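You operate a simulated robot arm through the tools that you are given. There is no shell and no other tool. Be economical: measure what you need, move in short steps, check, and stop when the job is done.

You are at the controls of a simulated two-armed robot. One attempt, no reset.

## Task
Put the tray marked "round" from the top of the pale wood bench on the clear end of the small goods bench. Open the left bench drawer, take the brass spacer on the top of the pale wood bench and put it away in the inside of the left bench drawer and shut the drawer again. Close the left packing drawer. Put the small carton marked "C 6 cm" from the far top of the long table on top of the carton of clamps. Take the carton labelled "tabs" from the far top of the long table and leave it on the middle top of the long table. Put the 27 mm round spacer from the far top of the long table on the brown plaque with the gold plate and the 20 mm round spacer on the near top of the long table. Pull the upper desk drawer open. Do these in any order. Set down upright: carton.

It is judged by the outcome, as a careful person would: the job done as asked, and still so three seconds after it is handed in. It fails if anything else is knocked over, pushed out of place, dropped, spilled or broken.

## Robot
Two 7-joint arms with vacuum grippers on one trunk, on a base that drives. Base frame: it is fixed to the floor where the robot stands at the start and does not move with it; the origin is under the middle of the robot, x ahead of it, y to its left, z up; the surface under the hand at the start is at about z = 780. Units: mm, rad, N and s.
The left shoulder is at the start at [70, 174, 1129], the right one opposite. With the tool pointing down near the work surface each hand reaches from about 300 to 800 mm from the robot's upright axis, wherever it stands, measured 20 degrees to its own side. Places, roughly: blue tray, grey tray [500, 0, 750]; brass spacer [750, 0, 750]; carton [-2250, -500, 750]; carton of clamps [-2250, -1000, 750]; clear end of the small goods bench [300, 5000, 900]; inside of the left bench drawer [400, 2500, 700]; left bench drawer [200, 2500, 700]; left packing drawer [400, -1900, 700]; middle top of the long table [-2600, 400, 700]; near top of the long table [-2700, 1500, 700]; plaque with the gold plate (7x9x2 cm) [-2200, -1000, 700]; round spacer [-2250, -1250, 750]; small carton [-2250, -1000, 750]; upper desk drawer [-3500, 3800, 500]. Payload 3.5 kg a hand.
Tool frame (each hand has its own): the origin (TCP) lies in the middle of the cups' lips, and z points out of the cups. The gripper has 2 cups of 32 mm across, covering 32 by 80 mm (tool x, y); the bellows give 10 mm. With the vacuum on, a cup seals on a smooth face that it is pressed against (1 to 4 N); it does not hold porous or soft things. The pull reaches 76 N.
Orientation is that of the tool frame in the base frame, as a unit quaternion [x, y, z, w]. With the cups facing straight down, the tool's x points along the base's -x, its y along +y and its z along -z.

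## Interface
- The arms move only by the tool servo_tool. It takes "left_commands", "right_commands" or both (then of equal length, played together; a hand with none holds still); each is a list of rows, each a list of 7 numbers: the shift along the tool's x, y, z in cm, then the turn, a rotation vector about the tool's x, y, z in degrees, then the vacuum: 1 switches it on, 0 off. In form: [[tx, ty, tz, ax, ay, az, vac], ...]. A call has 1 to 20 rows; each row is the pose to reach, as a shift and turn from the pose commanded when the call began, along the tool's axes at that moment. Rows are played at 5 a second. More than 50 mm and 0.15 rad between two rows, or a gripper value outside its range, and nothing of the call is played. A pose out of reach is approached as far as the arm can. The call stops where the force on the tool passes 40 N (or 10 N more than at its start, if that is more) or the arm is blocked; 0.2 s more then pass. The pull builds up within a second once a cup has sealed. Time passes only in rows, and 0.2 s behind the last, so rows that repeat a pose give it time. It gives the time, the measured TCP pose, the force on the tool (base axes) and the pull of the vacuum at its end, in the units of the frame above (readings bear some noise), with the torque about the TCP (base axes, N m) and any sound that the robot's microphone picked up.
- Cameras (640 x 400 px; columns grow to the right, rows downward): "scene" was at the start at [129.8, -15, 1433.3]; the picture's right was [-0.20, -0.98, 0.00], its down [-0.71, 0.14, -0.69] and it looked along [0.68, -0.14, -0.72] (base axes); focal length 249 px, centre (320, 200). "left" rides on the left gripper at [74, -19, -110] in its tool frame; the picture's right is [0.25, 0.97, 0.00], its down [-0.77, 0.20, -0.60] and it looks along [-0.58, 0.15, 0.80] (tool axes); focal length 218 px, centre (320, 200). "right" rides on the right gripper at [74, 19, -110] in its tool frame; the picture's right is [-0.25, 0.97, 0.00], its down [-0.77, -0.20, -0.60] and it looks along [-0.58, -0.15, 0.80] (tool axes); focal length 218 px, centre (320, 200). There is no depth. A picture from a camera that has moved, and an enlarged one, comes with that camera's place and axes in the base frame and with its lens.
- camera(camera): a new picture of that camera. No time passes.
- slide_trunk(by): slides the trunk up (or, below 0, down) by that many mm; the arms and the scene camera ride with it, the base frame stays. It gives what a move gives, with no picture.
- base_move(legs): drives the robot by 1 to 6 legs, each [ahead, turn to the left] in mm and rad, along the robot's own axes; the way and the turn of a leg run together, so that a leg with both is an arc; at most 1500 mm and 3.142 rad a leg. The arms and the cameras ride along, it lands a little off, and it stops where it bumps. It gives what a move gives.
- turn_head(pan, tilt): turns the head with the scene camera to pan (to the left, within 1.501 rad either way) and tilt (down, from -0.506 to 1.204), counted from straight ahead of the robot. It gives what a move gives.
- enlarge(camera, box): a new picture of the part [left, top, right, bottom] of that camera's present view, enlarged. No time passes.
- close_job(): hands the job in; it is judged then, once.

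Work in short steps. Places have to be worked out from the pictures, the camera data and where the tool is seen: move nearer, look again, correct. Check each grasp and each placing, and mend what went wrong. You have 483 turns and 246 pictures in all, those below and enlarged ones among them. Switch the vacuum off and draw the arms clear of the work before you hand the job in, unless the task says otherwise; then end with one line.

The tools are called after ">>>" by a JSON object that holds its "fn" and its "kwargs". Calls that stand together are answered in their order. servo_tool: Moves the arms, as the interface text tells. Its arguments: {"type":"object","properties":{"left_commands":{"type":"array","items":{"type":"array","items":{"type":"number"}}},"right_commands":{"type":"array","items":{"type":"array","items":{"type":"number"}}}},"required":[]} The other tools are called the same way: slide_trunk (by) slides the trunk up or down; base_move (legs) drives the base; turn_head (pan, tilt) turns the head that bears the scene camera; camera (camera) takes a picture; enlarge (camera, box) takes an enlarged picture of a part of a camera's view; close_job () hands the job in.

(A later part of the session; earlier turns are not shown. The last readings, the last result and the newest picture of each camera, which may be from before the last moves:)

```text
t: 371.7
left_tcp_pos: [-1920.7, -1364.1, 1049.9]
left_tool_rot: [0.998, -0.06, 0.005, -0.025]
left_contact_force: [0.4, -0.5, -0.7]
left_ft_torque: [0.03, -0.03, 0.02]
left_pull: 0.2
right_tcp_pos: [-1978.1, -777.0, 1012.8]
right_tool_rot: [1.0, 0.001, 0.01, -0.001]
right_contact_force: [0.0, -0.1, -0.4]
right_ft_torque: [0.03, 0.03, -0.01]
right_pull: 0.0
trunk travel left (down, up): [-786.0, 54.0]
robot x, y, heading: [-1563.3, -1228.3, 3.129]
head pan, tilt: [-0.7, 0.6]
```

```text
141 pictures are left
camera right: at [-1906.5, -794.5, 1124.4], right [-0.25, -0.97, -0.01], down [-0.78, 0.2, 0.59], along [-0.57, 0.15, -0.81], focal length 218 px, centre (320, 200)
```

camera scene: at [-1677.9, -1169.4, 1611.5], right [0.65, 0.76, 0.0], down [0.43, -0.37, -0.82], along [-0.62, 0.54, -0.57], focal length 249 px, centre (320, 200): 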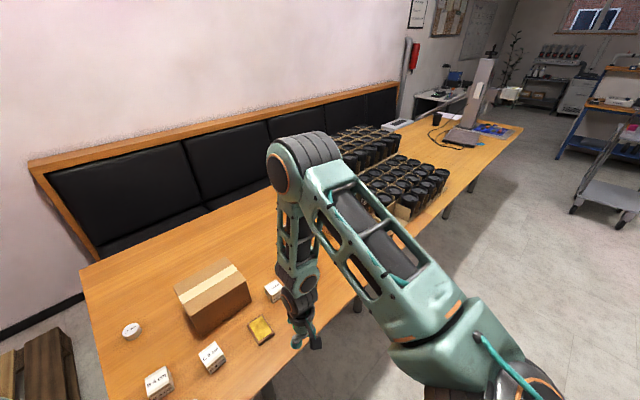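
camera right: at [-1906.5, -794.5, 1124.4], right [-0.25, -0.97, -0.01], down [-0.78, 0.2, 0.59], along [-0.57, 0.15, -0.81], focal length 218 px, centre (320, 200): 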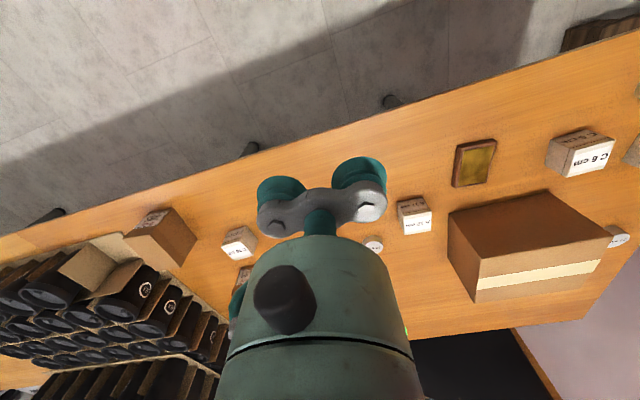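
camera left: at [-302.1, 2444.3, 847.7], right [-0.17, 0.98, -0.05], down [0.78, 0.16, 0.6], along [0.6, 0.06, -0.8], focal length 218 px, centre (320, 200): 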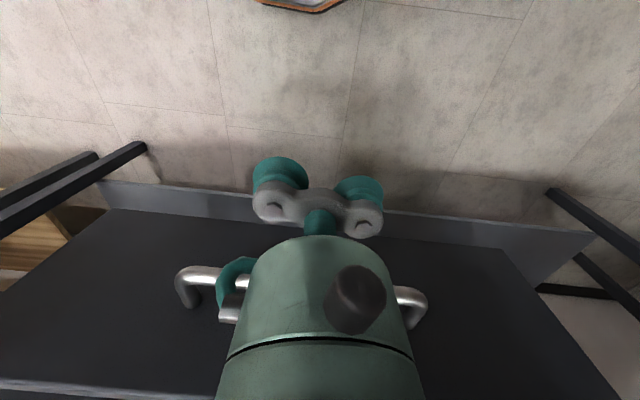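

>>> {"fn": "turn_head", "kwargs": {"pan": -0.35, "tilt": 0.6}}

>>> {"fn": "enlarge", "kwargs": {"camera": "scene", "box": [200, 130, 480, 330]}}

```text
t: 372.5
left_tcp_pos: [-1919.4, -1363.2, 1050.4]
left_tool_rot: [0.998, -0.06, 0.004, -0.025]
left_contact_force: [-1.0, -0.6, 0.2]
left_ft_torque: [-0.03, 0.01, 0.01]
left_pull: 0.0
right_tcp_pos: [-1977.0, -776.3, 1013.0]
right_tool_rot: [1.0, 0.002, 0.009, -0.002]
right_contact_force: [0.3, 1.1, -0.6]
right_ft_torque: [0.01, 0.0, 0.0]
right_pull: 0.0
trunk travel left (down, up): [-786.0, 54.0]
robot x, y, heading: [-1558.6, -1230.8, 3.129]
head pan, tilt: [-0.351, 0.6]
```

```text
2.00 times, centred on (340, 230) of scene
camera zoom: at [-1693.1, -1195.3, 1611.5], right [0.36, 0.93, 0.0], down [0.53, -0.2, -0.83], along [-0.77, 0.29, -0.56], focal length 498 px, centre (280, 140)
```

zoom: 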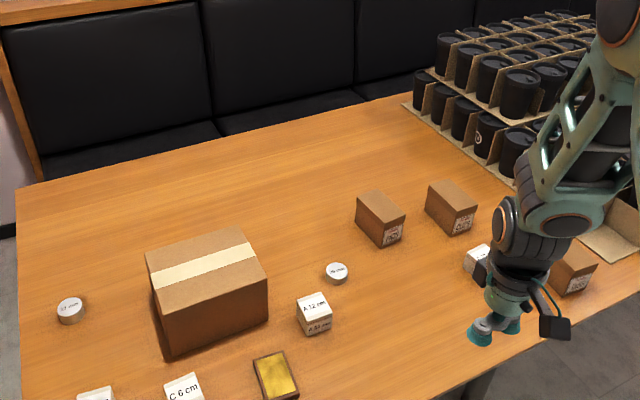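

>>> {"fn": "enlarge", "kwargs": {"camera": "scene", "box": [370, 210, 450, 260]}}

```text
8.00 times, centred on (410, 235) of scene
camera zoom: at [-1693.1, -1195.3, 1611.5], right [0.36, 0.93, 0.0], down [0.53, -0.2, -0.83], along [-0.77, 0.29, -0.56], focal length 1991 px, centre (-400, -80)
```

zoom: 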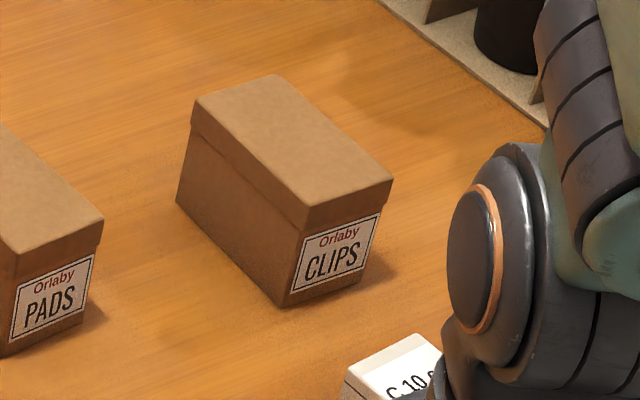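

They are PADS, CLIPS, TABS, so the big taped carton is the clamps. I drive 120 mm closer so the carton top is within reach.

>>> {"fn": "base_move", "kwargs": {"legs": [[120, 0]]}}

>>> {"fn": "servo_tool", "kwargs": {"right_commands": [[0, 4, 0, 0, 0, 0, 0], [0, 8, 0, 0, 0, 0, 0], [0, 12, 0, 0, 0, 0, 0], [0, 16, 0, 0, 0, 0, 0], [0, 20, 0, 0, 0, 0, 0], [0, 24, 0, 0, 0, 0, 0], [0, 28, 0, 0, 0, 0, 0], [0, 32, 0, 0, 0, 0, 0], [-1, 35, 0, 0, 0, 0, 0], [-1, 35, 0, 0, 0, 0, 0]]}}

>>> {"fn": "camera", "kwargs": {"camera": "right"}}

```text
t: 373.8
left_tcp_pos: [-2037.5, -1360.1, 1050.0]
left_tool_rot: [0.998, -0.062, 0.005, -0.025]
left_contact_force: [0.3, -0.5, 0.0]
left_ft_torque: [0.01, -0.02, -0.01]
left_pull: 0.2
right_tcp_pos: [-2094.0, -774.3, 1012.7]
right_tool_rot: [1.0, 0.0, 0.008, -0.002]
right_contact_force: [0.0, -0.1, -0.2]
right_ft_torque: [-0.01, 0.02, 0.01]
right_pull: 0.2
trunk travel left (down, up): [-786.0, 54.0]
robot x, y, heading: [-1674.7, -1228.7, 3.131]
head pan, tilt: [-0.351, 0.6]
```

```text
t: 376.0
left_tcp_pos: [-2038.8, -1359.9, 1049.8]
left_tool_rot: [0.998, -0.062, 0.003, -0.025]
left_contact_force: [-0.3, -0.1, -0.1]
left_ft_torque: [0.01, -0.03, 0.03]
left_pull: 0.0
right_tcp_pos: [-2104.2, -1122.9, 1011.5]
right_tool_rot: [1.0, 0.0, 0.009, -0.002]
right_contact_force: [0.3, 0.6, -0.1]
right_ft_torque: [-0.01, 0.03, -0.01]
right_pull: 0.0
trunk travel left (down, up): [-786.0, 54.0]
robot x, y, heading: [-1677.3, -1228.7, 3.131]
head pan, tilt: [-0.351, 0.6]
```

```text
138 pictures are left
camera right: at [-2033.7, -1141.6, 1123.8], right [-0.25, -0.97, -0.01], down [-0.78, 0.2, 0.59], along [-0.57, 0.15, -0.81], focal length 218 px, centre (320, 200)
```

right: 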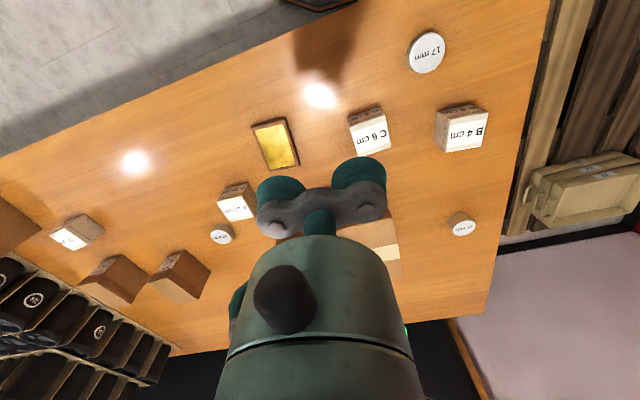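

C's top centre is at (-2174,-1186). I position so one cup is centred on it (TCP y=-1162) and descend to just above.

>>> {"fn": "servo_tool", "kwargs": {"right_commands": [[-3, 2, 2, 0, 0, 0, 0], [-6, 3.9, 5, 0, 0, 0, 0], [-7.1, 3.9, 9, 0, 0, 0, 0], [-7.1, 3.9, 13, 0, 0, 0, 0], [-7.1, 3.9, 17, 0, 0, 0, 0], [-7.1, 3.9, 19.5, 0, 0, 0, 0], [-7.1, 3.9, 19.5, 0, 0, 0, 0]]}}

>>> {"fn": "camera", "kwargs": {"camera": "right"}}

```text
t: 377.6
left_tcp_pos: [-2038.6, -1360.0, 1050.5]
left_tool_rot: [0.998, -0.063, 0.005, -0.024]
left_contact_force: [-0.2, 0.7, -1.1]
left_ft_torque: [-0.01, 0.01, -0.03]
left_pull: 0.1
right_tcp_pos: [-2171.9, -1162.0, 815.0]
right_tool_rot: [1.0, 0.0, 0.009, -0.002]
right_contact_force: [0.4, -0.3, -0.7]
right_ft_torque: [0.02, -0.01, -0.02]
right_pull: 0.2
trunk travel left (down, up): [-786.0, 54.0]
robot x, y, heading: [-1680.6, -1223.3, 3.127]
head pan, tilt: [-0.351, 0.6]
```

```text
137 pictures are left
camera right: at [-2100.9, -1179.3, 926.7], right [-0.25, -0.97, -0.01], down [-0.78, 0.2, 0.59], along [-0.57, 0.16, -0.81], focal length 218 px, centre (320, 200)
```

right: 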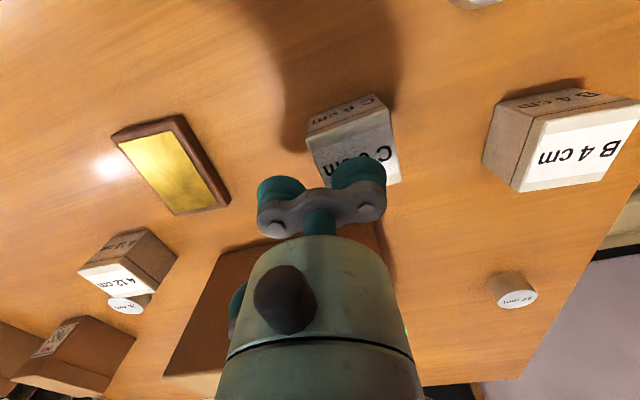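

Aligned: the cup is over the box's centre. Descend with vacuum.

>>> {"fn": "servo_tool", "kwargs": {"right_commands": [[0, 0, 1.5, 0, 0, 0, 1], [0, 0, 2.2, 0, 0, 0, 1], [0, 0, 2.7, 0, 0, 0, 1], [0, 0, 3.1, 0, 0, 0, 1], [0, 0, 3.5, 0, 0, 0, 1], [0, 0, 3.8, 0, 0, 0, 1], [0, 0, 3.8, 0, 0, 0, 1], [0, 0, 3.8, 0, 0, 0, 1], [0, 0, 3.8, 0, 0, 0, 1]]}}

```text
t: 379.6
left_tcp_pos: [-2036.4, -1359.4, 1050.8]
left_tool_rot: [0.998, -0.061, 0.003, -0.024]
left_contact_force: [0.7, -0.4, 0.6]
left_ft_torque: [0.02, 0.01, -0.02]
left_pull: 0.0
right_tcp_pos: [-2169.6, -1161.2, 778.4]
right_tool_rot: [1.0, 0.0, 0.007, -0.001]
right_contact_force: [-1.6, 9.3, 29.9]
right_ft_torque: [-1.34, 0.28, -0.08]
right_pull: 37.8
trunk travel left (down, up): [-786.0, 54.0]
robot x, y, heading: [-1677.5, -1225.6, 3.123]
head pan, tilt: [-0.351, 0.6]
```

Sealed on one cup (38 N). Lift and carry over the big carton.

>>> {"fn": "servo_tool", "kwargs": {"right_commands": [[0, 0, -2, 0, 0, 0, 1], [0, 0, -6, 0, 0, 0, 1], [0, 0, -10, 0, 0, 0, 1], [0, 0, -14, 0, 0, 0, 1], [0, 0, -18, 0, 0, 0, 1], [-2, -1, -21, 0, 0, 0, 1], [-6, -2.5, -21, 0, 0, 0, 1], [-10, -4.5, -21, 0, 0, 0, 1], [-14, -6.5, -21, 0, 0, 0, 1], [-18, -8.5, -21, 0, 0, 0, 1], [-20.3, -9.3, -21, 0, 0, 0, 1], [-20.3, -9.3, -21, 0, 0, 0, 1]]}}

>>> {"fn": "camera", "kwargs": {"camera": "right"}}

>>> {"fn": "camera", "kwargs": {"camera": "scene"}}

```text
t: 382.2
left_tcp_pos: [-2037.8, -1360.3, 1050.1]
left_tool_rot: [0.998, -0.062, 0.005, -0.024]
left_contact_force: [-0.6, 0.5, -0.1]
left_ft_torque: [0.03, 0.01, -0.01]
left_pull: 0.0
right_tcp_pos: [-2380.2, -1068.4, 981.9]
right_tool_rot: [1.0, 0.0, 0.009, -0.001]
right_contact_force: [0.1, 0.1, -0.8]
right_ft_torque: [-0.91, -0.04, -0.03]
right_pull: 37.3
trunk travel left (down, up): [-786.0, 54.0]
robot x, y, heading: [-1681.6, -1230.0, 3.127]
head pan, tilt: [-0.351, 0.6]
```

```text
136 pictures are left
camera right: at [-2307.5, -1086.6, 1094.0], right [-0.25, -0.97, -0.01], down [-0.78, 0.2, 0.59], along [-0.57, 0.16, -0.81], focal length 218 px, centre (320, 200)
```

right: 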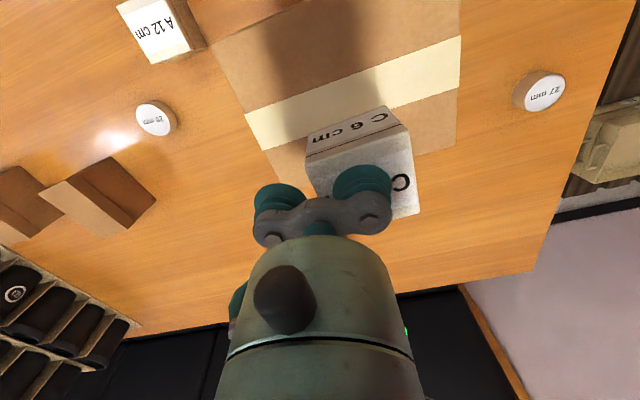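

```text
135 pictures are left
camera scene: at [-1810.9, -1194.3, 1611.6], right [0.36, 0.93, 0.0], down [0.53, -0.2, -0.83], along [-0.77, 0.29, -0.56], focal length 249 px, centre (320, 200)
```

scene: 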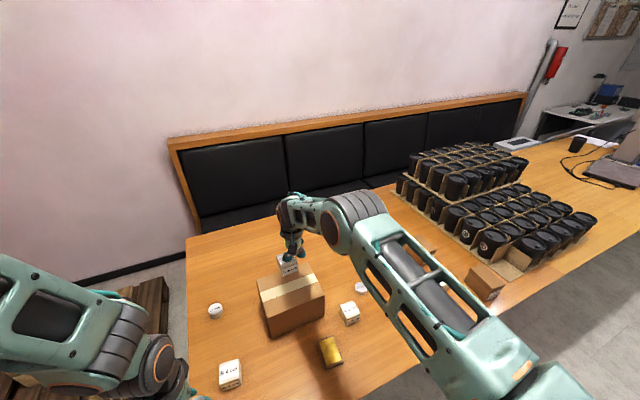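

Carton top centre measured (-2368,-1100); the box is well over it. I lower to near contact.

>>> {"fn": "servo_tool", "kwargs": {"right_commands": [[0.6, 0.4, 2, 0, 0, 0, 1], [0.6, 0.4, 4, 0, 0, 0, 1], [0.6, 0.4, 5.3, 0, 0, 0, 1], [0.6, 0.4, 5.8, 0, 0, 0, 1], [0.6, 0.4, 6.2, 0, 0, 0, 1]]}}

>>> {"fn": "enlarge", "kwargs": {"camera": "scene", "box": [240, 220, 360, 340]}}

```text
t: 383.4
left_tcp_pos: [-2038.7, -1359.9, 1049.8]
left_tool_rot: [0.998, -0.062, 0.004, -0.024]
left_contact_force: [0.6, -0.2, 0.3]
left_ft_torque: [0.01, 0.0, 0.05]
left_pull: 0.0
right_tcp_pos: [-2370.7, -1073.3, 921.5]
right_tool_rot: [1.0, -0.001, 0.009, -0.002]
right_contact_force: [0.6, -1.1, -2.3]
right_ft_torque: [-0.93, 0.01, -0.01]
right_pull: 38.0
trunk travel left (down, up): [-786.0, 54.0]
robot x, y, heading: [-1679.3, -1227.5, 3.124]
head pan, tilt: [-0.351, 0.6]
```

```text
3.33 times, centred on (300, 280) of scene
camera zoom: at [-1812.0, -1193.9, 1611.5], right [0.36, 0.93, 0.0], down [0.53, -0.2, -0.82], along [-0.77, 0.29, -0.57], focal length 830 px, centre (387, -67)
```

zoom: 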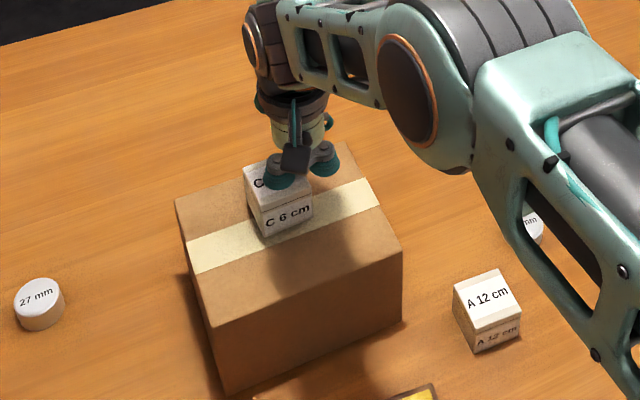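

Almost touching; lower in 3–4 mm steps until contact.

>>> {"fn": "servo_tool", "kwargs": {"right_commands": [[0, 0, 0.3, 0, 0, 0, 1], [0, 0, 0.6, 0, 0, 0, 1], [0, 0, 0.9, 0, 0, 0, 1]]}}

```text
t: 384.2
left_tcp_pos: [-2039.2, -1361.9, 1048.7]
left_tool_rot: [0.998, -0.062, 0.005, -0.023]
left_contact_force: [-0.6, 0.1, 0.5]
left_ft_torque: [-0.02, 0.04, -0.01]
left_pull: 0.1
right_tcp_pos: [-2369.5, -1073.9, 913.1]
right_tool_rot: [1.0, -0.001, 0.008, -0.002]
right_contact_force: [0.5, -0.3, -1.0]
right_ft_torque: [-0.91, -0.03, -0.02]
right_pull: 38.1
trunk travel left (down, up): [-786.0, 54.0]
robot x, y, heading: [-1684.0, -1224.1, 3.127]
head pan, tilt: [-0.351, 0.6]
```

>>> {"fn": "servo_tool", "kwargs": {"right_commands": [[0, 0, 0.4, 0, 0, 0, 1], [0, 0, 0.8, 0, 0, 0, 1], [0, 0, 1.2, 0, 0, 0, 1], [0, 0, 1.5, 0, 0, 0, 1]]}}

```text
t: 385.0
left_tcp_pos: [-2036.0, -1360.4, 1050.1]
left_tool_rot: [0.998, -0.063, 0.003, -0.024]
left_contact_force: [-1.6, 0.3, 1.2]
left_ft_torque: [-0.02, -0.04, 0.0]
left_pull: 0.0
right_tcp_pos: [-2373.7, -1074.2, 909.0]
right_tool_rot: [1.0, 0.0, 0.002, -0.002]
right_contact_force: [7.0, 0.2, 22.0]
right_ft_torque: [-0.99, 0.04, 0.05]
right_pull: 38.2
trunk travel left (down, up): [-786.0, 54.0]
robot x, y, heading: [-1682.7, -1225.7, 3.127]
head pan, tilt: [-0.351, 0.6]
stopped in row 3 (right hand): the force on the tool passed its limit at 46 N (the readings are from after the stop); the commanded pose is now the measured one
```

Contact made. Release and lift.

>>> {"fn": "servo_tool", "kwargs": {"right_commands": [[0, 0, -0.2, 0, 0, 0, 0], [0, 0, -0.2, 0, 0, 0, 0], [0, 0, -0.2, 0, 0, 0, 0], [0, 0, -0.2, 0, 0, 0, 0], [0, 0, -1, 0, 0, 0, 0], [0, 0, -4, 0, 0, 0, 0], [0, 0, -8, 0, 0, 0, 0], [2, -2, -11, 0, 0, 0, 0], [5, -5, -12, 0, 0, 0, 0], [8, -8, -12, 0, 0, 0, 0], [11, -11, -12, 0, 0, 0, 0], [14, -14, -12, 0, 0, 0, 0]]}}

>>> {"fn": "turn_head", "kwargs": {"pan": 0, "tilt": 0.75}}

>>> {"fn": "camera", "kwargs": {"camera": "scene"}}

>>> {"fn": "camera", "kwargs": {"camera": "left"}}

```text
t: 387.6
left_tcp_pos: [-2038.1, -1359.2, 1051.0]
left_tool_rot: [0.998, -0.062, 0.005, -0.023]
left_contact_force: [-0.2, -1.1, 0.8]
left_ft_torque: [-0.03, 0.0, -0.01]
left_pull: 0.1
right_tcp_pos: [-2233.7, -930.3, 1025.3]
right_tool_rot: [1.0, -0.001, 0.005, -0.001]
right_contact_force: [-0.1, 0.0, 0.3]
right_ft_torque: [0.01, 0.02, -0.03]
right_pull: 0.1
trunk travel left (down, up): [-786.0, 54.0]
robot x, y, heading: [-1683.5, -1226.3, 3.128]
head pan, tilt: [-0.351, 0.6]
```

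```text
t: 388.4
left_tcp_pos: [-2038.3, -1359.9, 1050.9]
left_tool_rot: [0.998, -0.062, 0.004, -0.023]
left_contact_force: [-0.2, -0.3, 0.1]
left_ft_torque: [0.01, 0.01, -0.01]
left_pull: 0.0
right_tcp_pos: [-2235.3, -933.1, 1024.9]
right_tool_rot: [1.0, 0.0, 0.005, -0.002]
right_contact_force: [0.6, 0.1, 0.7]
right_ft_torque: [-0.02, -0.02, 0.02]
right_pull: 0.0
trunk travel left (down, up): [-786.0, 54.0]
robot x, y, heading: [-1678.3, -1224.1, 3.129]
head pan, tilt: [0.0, 0.75]
```

```text
133 pictures are left
camera scene: at [-1812.4, -1224.5, 1598.6], right [0.02, 1.0, 0.0], down [0.68, -0.01, -0.73], along [-0.73, 0.01, -0.68], focal length 249 px, centre (320, 200)
```

scene: 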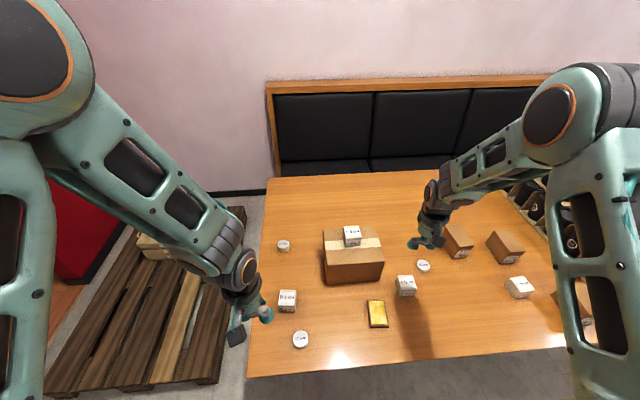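

```text
132 pictures are left
camera left: at [-1965.2, -1355.5, 1161.8], right [0.13, -0.99, -0.05], down [-0.8, -0.13, 0.59], along [-0.59, -0.04, -0.81], focal length 218 px, centre (320, 200)
```

left: 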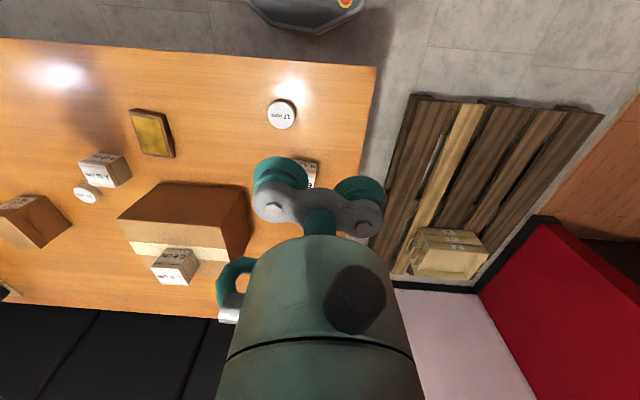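

C 6 cm sits squarely on the clamps carton. Next the 27 mm spacer at about (-2450,-1368) with the left hand: move above it, levelling the tool.

>>> {"fn": "servo_tool", "kwargs": {"left_commands": [[-4, 0.3, 0.5, -1, 0, -2, 0], [-8, 0.7, 1, -2, 0, -4, 0], [-12, 1, 2, -2.7, 0, -6, 0], [-16, 1.4, 3, -2.7, 0, -7, 0], [-20, 1.8, 4, -2.7, 0, -7, 0], [-24, 2.1, 5, -2.7, 0, -7, 0], [-28, 2.5, 7, -2.7, 0, -7, 0], [-32, 2.8, 9, -2.7, 0, -7, 0], [-36, 3.2, 11, -2.7, 0, -7, 0], [-39.5, 3.5, 13, -2.7, 0, -7, 0], [-39.5, 3.5, 16, -2.7, 0, -7, 0], [-39.5, 3.5, 16, -2.7, 0, -7, 0]]}}

>>> {"fn": "camera", "kwargs": {"camera": "left"}}

```text
t: 391.0
left_tcp_pos: [-2406.4, -1341.2, 911.8]
left_tool_rot: [1.0, -0.001, 0.006, 0.0]
left_contact_force: [-0.7, 0.5, 0.2]
left_ft_torque: [0.02, 0.0, -0.02]
left_pull: 0.2
left hand out of reach, approached as far as the arm can: row 10, 11, 12
right_tcp_pos: [-2236.3, -932.8, 1025.1]
right_tool_rot: [1.0, 0.0, 0.006, -0.001]
right_contact_force: [-0.2, 0.0, 0.8]
right_ft_torque: [-0.01, 0.01, 0.0]
right_pull: 0.0
trunk travel left (down, up): [-786.0, 54.0]
robot x, y, heading: [-1676.4, -1226.0, 3.126]
head pan, tilt: [0.0, 0.75]
```

```text
131 pictures are left
camera left: at [-2334.3, -1321.8, 1023.0], right [0.25, -0.97, 0.0], down [-0.78, -0.2, 0.6], along [-0.58, -0.15, -0.8], focal length 218 px, centre (320, 200)
```

left: 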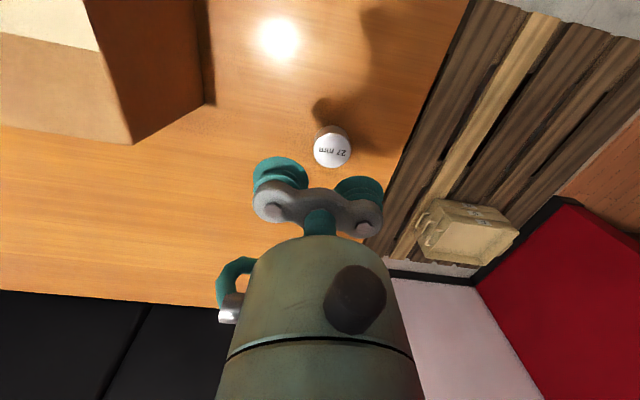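

Spacer top centre measured (-2443,-1366). I lower the trunk 100 mm to gain reach.

>>> {"fn": "slide_trunk", "kwargs": {"by": -100}}

>>> {"fn": "servo_tool", "kwargs": {"left_commands": [[-2, 0.1, 0, 0, 0, 0, 0], [-3.7, 0.1, 0, 0, 0, 0, 0], [-3.7, 0.1, 2, 0, 0, 0, 0], [-3.7, 0.1, 2, 0, 0, 0, 0]]}}

>>> {"fn": "camera", "kwargs": {"camera": "left"}}

```text
t: 392.3
left_tcp_pos: [-2405.9, -1340.2, 813.7]
left_tool_rot: [1.0, -0.001, 0.004, -0.001]
left_contact_force: [-0.2, -0.5, 0.0]
left_ft_torque: [0.01, 0.01, -0.01]
left_pull: 0.1
right_tcp_pos: [-2234.5, -932.0, 924.5]
right_tool_rot: [1.0, 0.0, 0.004, -0.002]
right_contact_force: [-0.5, 0.8, -0.4]
right_ft_torque: [0.0, -0.03, -0.04]
right_pull: 0.0
trunk travel left (down, up): [-686.0, 154.0]
robot x, y, heading: [-1678.8, -1229.7, 3.129]
head pan, tilt: [0.0, 0.75]
```

```text
t: 393.3
left_tcp_pos: [-2405.3, -1341.0, 811.4]
left_tool_rot: [1.0, -0.001, 0.004, 0.0]
left_contact_force: [-0.2, -0.5, -0.6]
left_ft_torque: [0.02, 0.0, 0.0]
left_pull: 0.1
left hand out of reach, approached as far as the arm can: row 1, 2, 3, 4
right_tcp_pos: [-2235.9, -933.7, 925.9]
right_tool_rot: [1.0, 0.0, 0.006, -0.002]
right_contact_force: [0.1, 0.2, 0.0]
right_ft_torque: [0.01, -0.01, 0.0]
right_pull: 0.0
trunk travel left (down, up): [-686.0, 154.0]
robot x, y, heading: [-1679.2, -1223.0, 3.13]
head pan, tilt: [0.0, 0.75]
```

```text
130 pictures are left
camera left: at [-2333.3, -1321.3, 923.7], right [0.25, -0.97, 0.0], down [-0.78, -0.2, 0.6], along [-0.58, -0.15, -0.8], focal length 218 px, centre (320, 200)
```

left: 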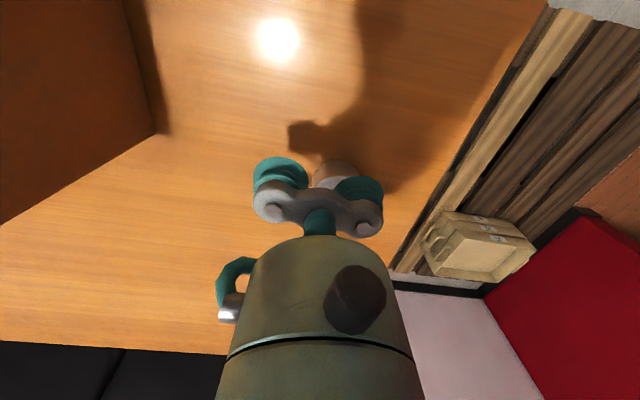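

Still limited; drive the base 60 mm forward.

>>> {"fn": "base_move", "kwargs": {"legs": [[60, 0]]}}

>>> {"fn": "camera", "kwargs": {"camera": "left"}}

```text
t: 394.3
left_tcp_pos: [-2457.3, -1340.5, 821.7]
left_tool_rot: [1.0, 0.0, -0.001, -0.001]
left_contact_force: [0.2, -0.5, 0.9]
left_ft_torque: [0.02, 0.05, -0.04]
left_pull: 0.1
right_tcp_pos: [-2283.9, -933.1, 931.7]
right_tool_rot: [1.0, 0.001, -0.001, -0.002]
right_contact_force: [0.1, -0.3, 0.8]
right_ft_torque: [0.01, 0.02, 0.01]
right_pull: 0.1
trunk travel left (down, up): [-686.0, 154.0]
robot x, y, heading: [-1738.4, -1226.5, 3.128]
head pan, tilt: [0.0, 0.75]
```

```text
129 pictures are left
camera left: at [-2384.0, -1321.0, 931.3], right [0.25, -0.97, 0.0], down [-0.77, -0.2, 0.61], along [-0.59, -0.15, -0.8], focal length 218 px, centre (320, 200)
```

left: 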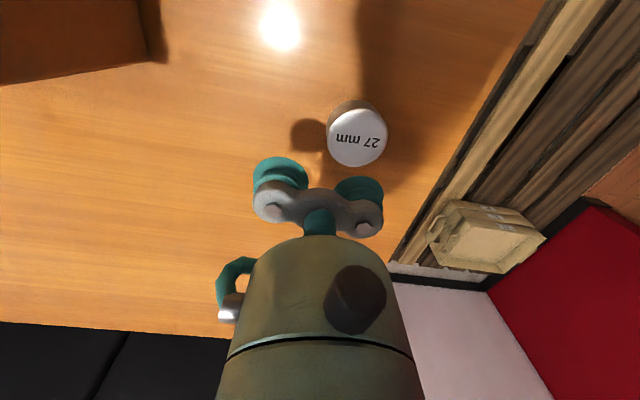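

The spacer is at (-2444,-1369) as before. I align one cup over it and descend with vacuum.

>>> {"fn": "servo_tool", "kwargs": {"left_commands": [[1.3, 0.45, 1, 0, 0, 0, 0], [1.3, 0.45, 3, 0, 0, 0, 0], [1.3, 0.45, 4.5, 0, 0, 0, 0], [1.3, 0.45, 4.5, 0, 0, 0, 0]]}}

>>> {"fn": "camera", "kwargs": {"camera": "left"}}

>>> {"fn": "camera", "kwargs": {"camera": "scene"}}

```text
t: 395.3
left_tcp_pos: [-2449.3, -1344.7, 770.1]
left_tool_rot: [1.0, 0.0, 0.003, 0.001]
left_contact_force: [0.2, 0.2, -0.4]
left_ft_torque: [0.01, 0.04, 0.02]
left_pull: 0.1
right_tcp_pos: [-2291.6, -932.3, 927.4]
right_tool_rot: [1.0, 0.001, 0.003, -0.002]
right_contact_force: [0.2, -0.1, 1.2]
right_ft_torque: [0.02, 0.01, -0.02]
right_pull: 0.1
trunk travel left (down, up): [-686.0, 154.0]
robot x, y, heading: [-1738.8, -1227.5, 3.125]
head pan, tilt: [0.0, 0.75]
```

```text
128 pictures are left
camera left: at [-2376.9, -1324.8, 881.0], right [0.25, -0.97, 0.0], down [-0.77, -0.2, 0.6], along [-0.58, -0.15, -0.8], focal length 218 px, centre (320, 200)
```

left: 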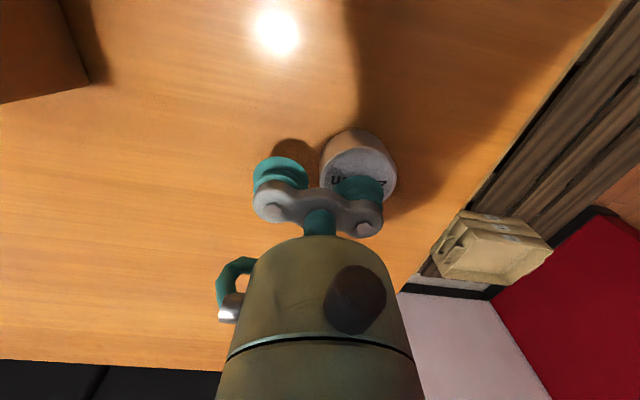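

```text
127 pictures are left
camera scene: at [-1869.1, -1223.4, 1498.7], right [0.01, 1.0, 0.0], down [0.68, -0.01, -0.73], along [-0.73, 0.01, -0.68], focal length 249 px, centre (320, 200)
```

scene: 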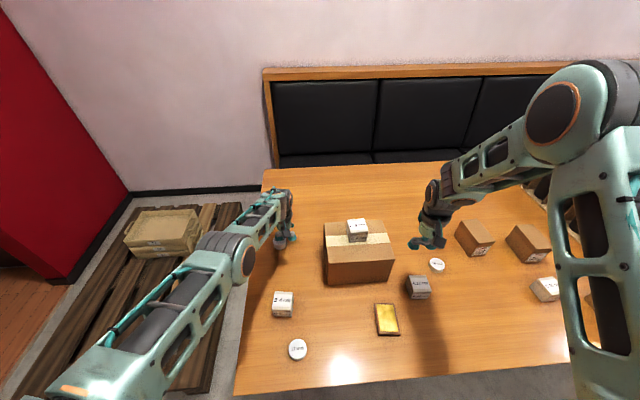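

Nearly centred; shift 5 mm and press down with vacuum.

>>> {"fn": "servo_tool", "kwargs": {"left_commands": [[0.4, 0, 0.8, 0, 0, 0, 1], [0.4, 0, 1.4, 0, 0, 0, 1], [0.4, 0, 1.8, 0, 0, 0, 1], [0.4, 0, 2.2, 0, 0, 0, 1], [0.4, 0, 2.6, 0, 0, 0, 1], [0.4, 0, 2.6, 0, 0, 0, 1], [0.4, 0, 2.6, 0, 0, 0, 1]]}}

```text
t: 396.3
left_tcp_pos: [-2446.2, -1344.6, 755.4]
left_tool_rot: [1.0, 0.0, -0.002, -0.001]
left_contact_force: [6.0, 2.8, 13.9]
left_ft_torque: [-0.87, -0.15, -0.02]
left_pull: 37.8
left hand out of reach, approached as far as the arm can: row 4, 5
right_tcp_pos: [-2290.0, -932.5, 928.4]
right_tool_rot: [1.0, 0.001, 0.002, -0.002]
right_contact_force: [-0.5, 0.3, -0.4]
right_ft_torque: [0.02, -0.02, 0.03]
right_pull: 0.2
trunk travel left (down, up): [-686.0, 154.0]
robot x, y, heading: [-1738.6, -1225.5, 3.131]
head pan, tilt: [0.0, 0.75]
stopped in row 5 (left hand): the force on the tool passed its limit at 42 N (the readings are from after the stop); the commanded pose is now the measured one
```

Sealed (38 N). Lift and draw the left hand back.

>>> {"fn": "servo_tool", "kwargs": {"left_commands": [[0, 0, -3, 0, 0, 0, 1], [0, 0, -7, 0, 0, 0, 1], [0, 0, -11, 0, 0, 0, 1], [0, 0, -15, 0, 0, 0, 1], [3, 0, -17, 0, 0, 0, 1], [7, 0, -18, 0, 0, 0, 1], [11, 0, -18, 0, 0, 0, 1], [15, 0, -18, 0, 0, 0, 1], [19, 0, -18, 0, 0, 0, 1], [23, 0, -18, 0, 0, 0, 1], [27, 0, -18, 0, 0, 0, 1], [30, 0, -18, 0, 0, 0, 1]]}}

>>> {"fn": "servo_tool", "kwargs": {"right_commands": [[0, -4, 0, 0, 0, 0, 0], [-2, -8, 0, 0, 0, 0, 0], [-2, -11, 2, 0, 0, 0, 0], [-2, -11, 5, 0, 0, 0, 0], [-2, -11, 5, 0, 0, 0, 0]]}}

>>> {"fn": "camera", "kwargs": {"camera": "right"}}

>>> {"fn": "camera", "kwargs": {"camera": "scene"}}

```text
t: 398.9
left_tcp_pos: [-2145.5, -1347.1, 933.0]
left_tool_rot: [1.0, 0.0, -0.002, 0.0]
left_contact_force: [0.4, 0.9, -1.3]
left_ft_torque: [-0.89, 0.03, -0.05]
left_pull: 37.7
right_tcp_pos: [-2291.1, -931.8, 927.9]
right_tool_rot: [1.0, 0.0, 0.003, -0.002]
right_contact_force: [1.1, 0.6, 0.3]
right_ft_torque: [0.0, 0.02, 0.0]
right_pull: 0.0
trunk travel left (down, up): [-686.0, 154.0]
robot x, y, heading: [-1739.3, -1232.8, 3.128]
head pan, tilt: [0.0, 0.75]
```

```text
t: 400.1
left_tcp_pos: [-2145.6, -1347.4, 932.7]
left_tool_rot: [1.0, 0.0, -0.001, -0.001]
left_contact_force: [0.7, 0.8, -1.4]
left_ft_torque: [-0.92, 0.06, 0.02]
left_pull: 37.5
right_tcp_pos: [-2310.0, -821.7, 879.8]
right_tool_rot: [1.0, 0.001, 0.003, -0.002]
right_contact_force: [-0.8, 0.5, 0.3]
right_ft_torque: [0.02, 0.01, 0.01]
right_pull: 0.1
trunk travel left (down, up): [-686.0, 154.0]
robot x, y, heading: [-1736.9, -1226.3, 3.128]
head pan, tilt: [0.0, 0.75]
```

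```text
126 pictures are left
camera right: at [-2236.9, -839.3, 989.4], right [-0.25, -0.97, 0.0], down [-0.77, 0.2, 0.6], along [-0.58, 0.16, -0.8], focal length 218 px, centre (320, 200)
```

right: 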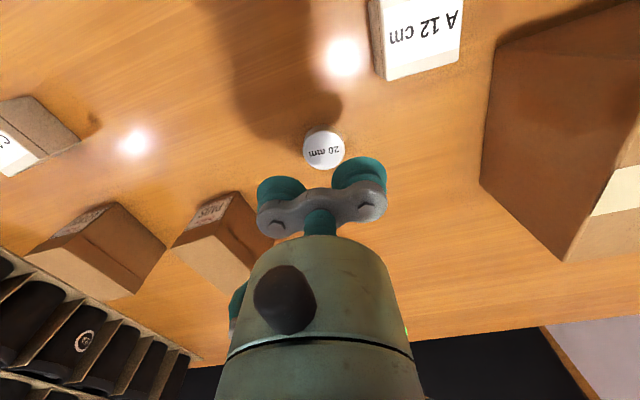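

```text
125 pictures are left
camera scene: at [-1870.1, -1223.9, 1498.7], right [0.01, 1.0, 0.0], down [0.68, -0.01, -0.73], along [-0.73, 0.01, -0.68], focal length 249 px, centre (320, 200)
```

scene: 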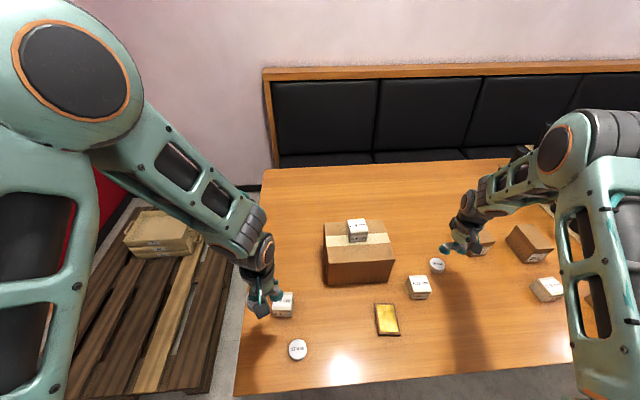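

The 20 mm spacer is at (-2343,-814). I pick it with the right hand.

>>> {"fn": "servo_tool", "kwargs": {"right_commands": [[-2, -2, 2, 0, 0, 0, 0], [-3.3, -3.2, 5, 0, 0, 0, 0], [-3.3, -3.2, 8.5, 0, 0, 0, 0], [-3.3, -3.2, 11, 0, 0, 0, 0], [-3.3, -3.2, 11, 0, 0, 0, 0]]}}

>>> {"fn": "camera", "kwargs": {"camera": "right"}}

```text
t: 401.3
left_tcp_pos: [-2145.3, -1346.9, 932.0]
left_tool_rot: [1.0, -0.001, -0.001, -0.001]
left_contact_force: [-0.7, -0.9, -1.1]
left_ft_torque: [-0.88, 0.0, 0.0]
left_pull: 37.0
right_tcp_pos: [-2348.0, -791.0, 766.1]
right_tool_rot: [1.0, 0.0, 0.003, -0.001]
right_contact_force: [0.1, -0.7, -0.1]
right_ft_torque: [-0.03, -0.02, 0.0]
right_pull: 0.0
trunk travel left (down, up): [-686.0, 154.0]
robot x, y, heading: [-1737.3, -1228.2, 3.133]
head pan, tilt: [0.0, 0.75]
```

```text
124 pictures are left
camera right: at [-2274.9, -808.4, 876.2], right [-0.25, -0.97, 0.0], down [-0.77, 0.2, 0.6], along [-0.58, 0.15, -0.8], focal length 218 px, centre (320, 200)
```

right: 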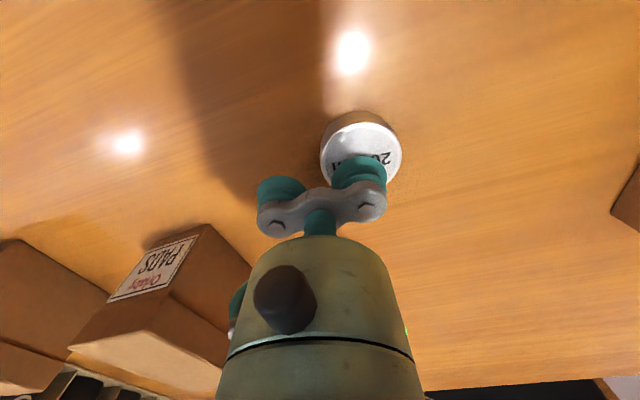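

Slightly off: shift 8 mm and 5 mm, then press with vacuum.

>>> {"fn": "servo_tool", "kwargs": {"right_commands": [[0.8, 0.5, 0.8, 0, 0, 0, 1], [0.8, 0.5, 1.5, 0, 0, 0, 1], [0.8, 0.5, 2, 0, 0, 0, 1], [0.8, 0.5, 2.4, 0, 0, 0, 1], [0.8, 0.5, 2.8, 0, 0, 0, 1], [0.8, 0.5, 2.8, 0, 0, 0, 1], [0.8, 0.5, 2.8, 0, 0, 0, 1]]}}

```text
t: 402.2
left_tcp_pos: [-2145.1, -1346.8, 932.8]
left_tool_rot: [1.0, 0.001, -0.002, -0.001]
left_contact_force: [0.3, 0.1, -1.2]
left_ft_torque: [-0.91, -0.01, -0.04]
left_pull: 37.7
right_tcp_pos: [-2338.2, -795.8, 749.0]
right_tool_rot: [1.0, 0.0, -0.002, -0.004]
right_contact_force: [3.7, -2.1, 13.7]
right_ft_torque: [-1.0, -0.12, -0.03]
right_pull: 37.6
trunk travel left (down, up): [-686.0, 154.0]
robot x, y, heading: [-1737.0, -1227.5, 3.127]
head pan, tilt: [0.0, 0.75]
stopped in row 4 (right hand): the force on the tool passed its limit at 43 N (the readings are from after the stop); the commanded pose is now the measured one
```

Sealed. Lift, draw back; then shift the robot toward +y so the left hand faces the plaque.

>>> {"fn": "servo_tool", "kwargs": {"right_commands": [[0, 0, -3, 0, 0, 0, 1], [0, 0, -7, 0, 0, 0, 1], [0, 0, -11, 0, 0, 0, 1], [0, 0, -15, 0, 0, 0, 1], [2, 0, -18, 0, 0, 0, 1], [6, 2, -20, 0, 0, 0, 1], [10, 4, -20, 0, 0, 0, 1], [14, 6, -20, 0, 0, 0, 1], [18, 8, -20, 0, 0, 0, 1], [22, 10, -20, 0, 0, 0, 1], [22, 12, -20, 0, 0, 0, 1]]}}

>>> {"fn": "base_move", "kwargs": {"legs": [[-300, 0], [0, -1.571], [350, 0], [0, 1.571], [180, 0]]}}

>>> {"fn": "turn_head", "kwargs": {"pan": 0.1, "tilt": 0.75}}

>>> {"fn": "camera", "kwargs": {"camera": "scene"}}

```text
t: 404.6
left_tcp_pos: [-2146.8, -1347.5, 932.3]
left_tool_rot: [1.0, 0.0, 0.0, -0.001]
left_contact_force: [-0.3, 0.3, -0.8]
left_ft_torque: [-0.92, 0.0, 0.0]
left_pull: 37.3
right_tcp_pos: [-2115.8, -914.6, 946.5]
right_tool_rot: [1.0, 0.0, 0.0, -0.003]
right_contact_force: [-0.8, -0.1, -1.7]
right_ft_torque: [-0.91, 0.01, -0.01]
right_pull: 37.8
trunk travel left (down, up): [-686.0, 154.0]
robot x, y, heading: [-1739.4, -1222.9, 3.128]
head pan, tilt: [0.0, 0.75]
```

```text
t: 417.2
left_tcp_pos: [-2033.1, -998.2, 932.9]
left_tool_rot: [1.0, -0.005, -0.001, -0.001]
left_contact_force: [-0.9, -0.8, -1.5]
left_ft_torque: [-0.92, 0.02, -0.01]
left_pull: 37.8
right_tcp_pos: [-1998.1, -567.3, 946.3]
right_tool_rot: [1.0, -0.005, 0.0, -0.003]
right_contact_force: [0.0, -0.1, -1.0]
right_ft_torque: [-0.91, 0.01, 0.02]
right_pull: 37.8
trunk travel left (down, up): [-686.0, 154.0]
robot x, y, heading: [-1623.4, -881.2, 3.12]
head pan, tilt: [0.0, 0.75]
```

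```text
t: 417.9
left_tcp_pos: [-2034.9, -998.3, 931.4]
left_tool_rot: [1.0, -0.005, 0.0, -0.001]
left_contact_force: [0.2, -0.4, -1.3]
left_ft_torque: [-0.88, 0.02, 0.04]
left_pull: 37.3
right_tcp_pos: [-2000.1, -565.9, 946.1]
right_tool_rot: [1.0, -0.004, 0.001, -0.003]
right_contact_force: [-0.6, -0.5, -0.9]
right_ft_torque: [-0.9, -0.01, -0.03]
right_pull: 38.4
trunk travel left (down, up): [-686.0, 154.0]
robot x, y, heading: [-1623.8, -884.2, 3.116]
head pan, tilt: [0.099, 0.75]
```

```text
123 pictures are left
camera scene: at [-1757.5, -886.8, 1498.5], right [-0.08, 1.0, 0.0], down [0.68, 0.05, -0.73], along [-0.73, -0.06, -0.68], focal length 249 px, centre (320, 200)
```

scene: 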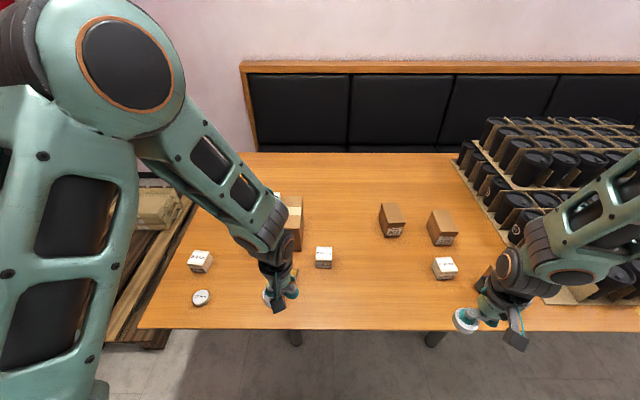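

Look with the left camera at the plaque.

>>> {"fn": "camera", "kwargs": {"camera": "left"}}

```text
122 pictures are left
camera left: at [-1960.7, -980.2, 1042.5], right [0.24, -0.97, 0.0], down [-0.77, -0.19, 0.6], along [-0.59, -0.15, -0.8], focal length 218 px, centre (320, 200)
```

left: 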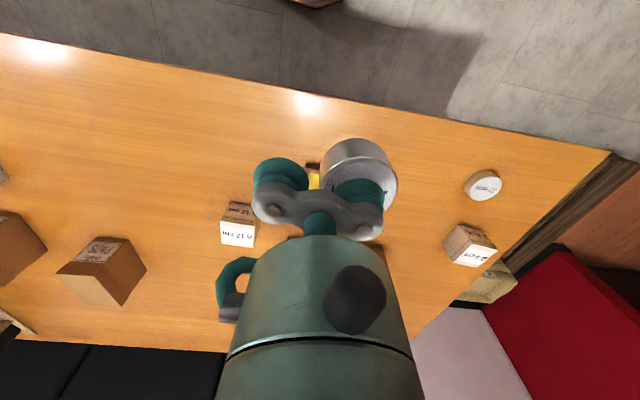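

The hand hides the plaque; I move it 15 cm aside and look.

>>> {"fn": "servo_tool", "kwargs": {"left_commands": [[0, -4, 0, 0, 0, 0, 1], [0, -8, 0, 0, 0, 0, 1], [0, -12, 0, 0, 0, 0, 1], [0, -15, 0, 0, 0, 0, 1], [0, -15, 0, 0, 0, 0, 1]]}}

>>> {"fn": "camera", "kwargs": {"camera": "left"}}

>>> {"fn": "enlarge", "kwargs": {"camera": "scene", "box": [220, 200, 380, 300]}}

```text
t: 419.1
left_tcp_pos: [-2032.2, -851.5, 932.5]
left_tool_rot: [1.0, -0.004, 0.0, -0.003]
left_contact_force: [-0.1, -0.9, -1.6]
left_ft_torque: [-0.92, -0.01, -0.02]
left_pull: 37.7
right_tcp_pos: [-1999.5, -567.5, 945.1]
right_tool_rot: [1.0, -0.004, 0.0, -0.003]
right_contact_force: [0.2, -0.4, -1.0]
right_ft_torque: [-0.91, 0.01, 0.01]
right_pull: 37.9
trunk travel left (down, up): [-686.0, 154.0]
robot x, y, heading: [-1621.8, -881.1, 3.117]
head pan, tilt: [0.099, 0.75]
```

```text
121 pictures are left
camera left: at [-1959.8, -832.7, 1043.7], right [0.25, -0.97, 0.0], down [-0.77, -0.2, 0.6], along [-0.59, -0.15, -0.8], focal length 218 px, centre (320, 200)
```

left: 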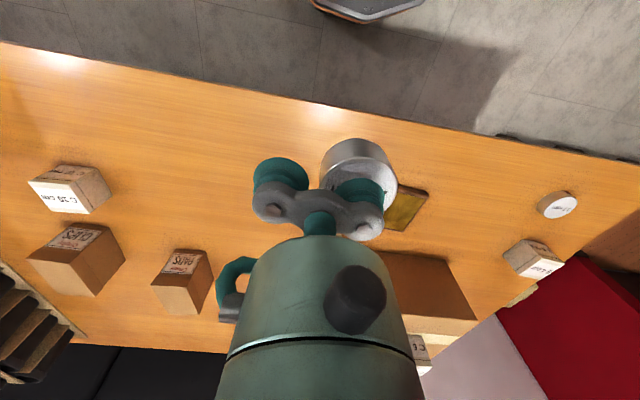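

```text
4.00 times, centred on (300, 250) of scene
camera zoom: at [-1756.5, -887.8, 1498.6], right [-0.08, 1.0, 0.0], down [0.68, 0.05, -0.73], along [-0.73, -0.06, -0.68], focal length 995 px, centre (400, 0)
```

zoom: 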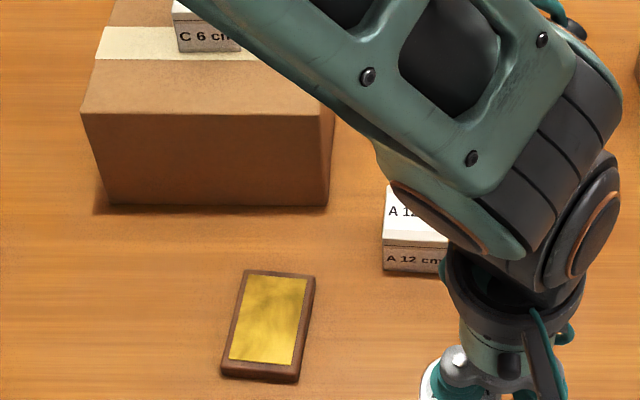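

Plaque centre: (-2167,-1031). I bring the spacer above it, with the TCP at (-2169,-1006), z≈800.

>>> {"fn": "servo_tool", "kwargs": {"left_commands": [[-2, 3, 0, 0, 0, 0, 1], [-5, 6, 0, 0, 0, 0, 1], [-8, 9, 1, 0, 0, 0, 1], [-11, 12, 3, 0, 0, 0, 1], [-13.7, 15.5, 5, 0, 0, 0, 1], [-13.7, 15.5, 8, 0, 0, 0, 1], [-13.7, 15.5, 11, 0, 0, 0, 1], [-13.7, 15.5, 13.2, 0, 0, 0, 1], [-13.7, 15.5, 13.2, 0, 0, 0, 1]]}}

>>> {"fn": "camera", "kwargs": {"camera": "left"}}

>>> {"fn": "enlarge", "kwargs": {"camera": "scene", "box": [220, 200, 380, 300]}}

```text
t: 421.1
left_tcp_pos: [-2170.9, -1002.6, 800.2]
left_tool_rot: [1.0, -0.005, -0.001, 0.0]
left_contact_force: [-0.5, 0.4, -1.8]
left_ft_torque: [-0.88, 0.03, 0.0]
left_pull: 37.9
right_tcp_pos: [-1999.4, -566.5, 946.2]
right_tool_rot: [1.0, -0.004, 0.0, -0.002]
right_contact_force: [-0.2, 0.0, -0.7]
right_ft_torque: [-0.89, 0.02, 0.0]
right_pull: 37.2
trunk travel left (down, up): [-686.0, 154.0]
robot x, y, heading: [-1624.3, -881.5, 3.117]
head pan, tilt: [0.099, 0.75]
```

```text
119 pictures are left
camera left: at [-2097.6, -983.4, 910.9], right [0.24, -0.97, 0.0], down [-0.77, -0.19, 0.61], along [-0.59, -0.15, -0.8], focal length 218 px, centre (320, 200)
```

left: 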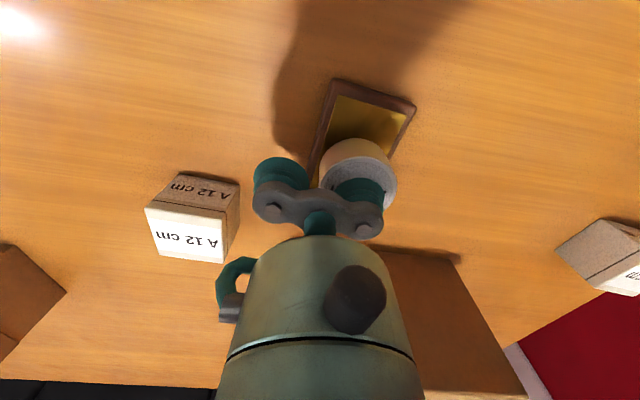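

```text
4.00 times, centred on (300, 250) of scene
camera zoom: at [-1756.0, -886.4, 1498.7], right [-0.08, 1.0, 0.0], down [0.68, 0.05, -0.73], along [-0.73, -0.06, -0.68], focal length 995 px, centre (400, 0)
```

zoom: 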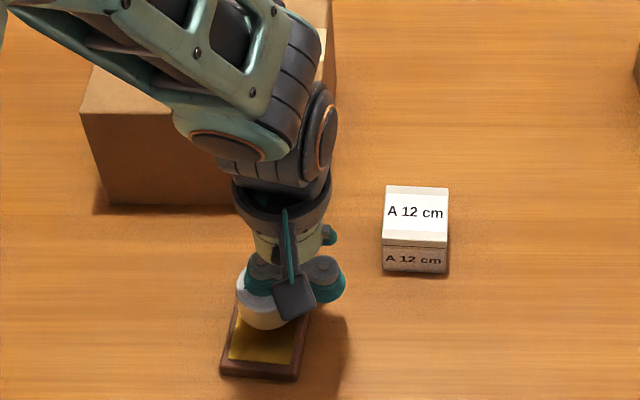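

The spacer is over the plaque's centre within 4 mm. Lower to contact.

>>> {"fn": "servo_tool", "kwargs": {"left_commands": [[0.3, 0.3, 1, 0, 0, 0, 1], [0.3, 0.3, 1.6, 0, 0, 0, 1], [0.3, 0.3, 2, 0, 0, 0, 1], [0.3, 0.3, 2.3, 0, 0, 0, 1], [0.3, 0.3, 2.6, 0, 0, 0, 1], [0.3, 0.3, 2.9, 0, 0, 0, 1], [0.3, 0.3, 3.2, 0, 0, 0, 1], [0.3, 0.3, 3.5, 0, 0, 0, 1]]}}

```text
t: 422.8
left_tcp_pos: [-2167.2, -1004.6, 773.3]
left_tool_rot: [1.0, -0.005, -0.003, -0.001]
left_contact_force: [5.9, 0.3, 22.5]
left_ft_torque: [-0.94, -0.14, 0.0]
left_pull: 37.8
right_tcp_pos: [-1996.5, -566.5, 947.6]
right_tool_rot: [1.0, -0.004, -0.002, -0.003]
right_contact_force: [-0.8, -1.3, -1.1]
right_ft_torque: [-0.89, 0.01, 0.0]
right_pull: 37.7
trunk travel left (down, up): [-686.0, 154.0]
robot x, y, heading: [-1621.6, -884.0, 3.121]
head pan, tilt: [0.099, 0.75]
stopped in row 8 (left hand): the force on the tool passed its limit at 43 N (the readings are from after the stop); the commanded pose is now the measured one
```

Contact on the plaque. Release and lift clear.

>>> {"fn": "servo_tool", "kwargs": {"left_commands": [[0, 0, -0.2, 0, 0, 0, 0], [0, 0, -0.2, 0, 0, 0, 0], [0, 0, -0.2, 0, 0, 0, 0], [0, 0, -0.2, 0, 0, 0, 0], [0, 0, -1, 0, 0, 0, 0], [0, 0, -4, 0, 0, 0, 0], [0, 0, -8, 0, 0, 0, 0], [0, 0, -12, 0, 0, 0, 0], [3, -2, -15, 0, 0, 0, 0], [6, -5, -15, 0, 0, 0, 0], [9, -8, -15, 0, 0, 0, 0], [12, -11, -15, 0, 0, 0, 0]]}}

>>> {"fn": "enlarge", "kwargs": {"camera": "scene", "box": [180, 170, 500, 340]}}

```text
t: 425.4
left_tcp_pos: [-2044.7, -897.7, 923.0]
left_tool_rot: [1.0, -0.004, -0.003, 0.0]
left_contact_force: [1.5, 0.4, -0.1]
left_ft_torque: [-0.04, 0.03, 0.01]
left_pull: 0.1
right_tcp_pos: [-1998.0, -565.2, 946.4]
right_tool_rot: [1.0, -0.004, -0.001, -0.002]
right_contact_force: [-0.3, 1.2, -1.3]
right_ft_torque: [-0.89, 0.02, 0.02]
right_pull: 38.1
trunk travel left (down, up): [-686.0, 154.0]
robot x, y, heading: [-1625.2, -882.3, 3.123]
head pan, tilt: [0.099, 0.75]
```

```text
2.00 times, centred on (340, 255) of scene
camera zoom: at [-1754.7, -885.2, 1498.8], right [-0.08, 1.0, 0.0], down [0.68, 0.05, -0.73], along [-0.73, -0.06, -0.68], focal length 498 px, centre (280, 90)
```

zoom: 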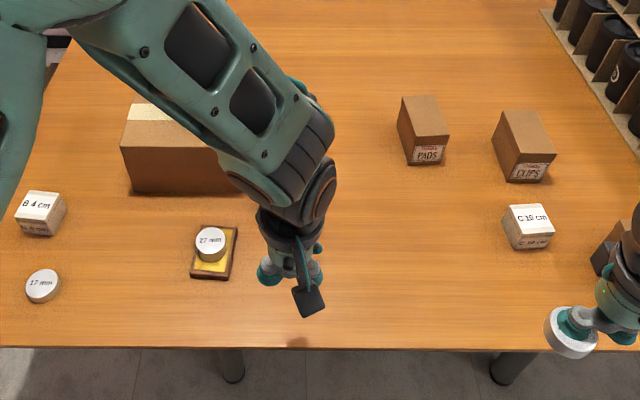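

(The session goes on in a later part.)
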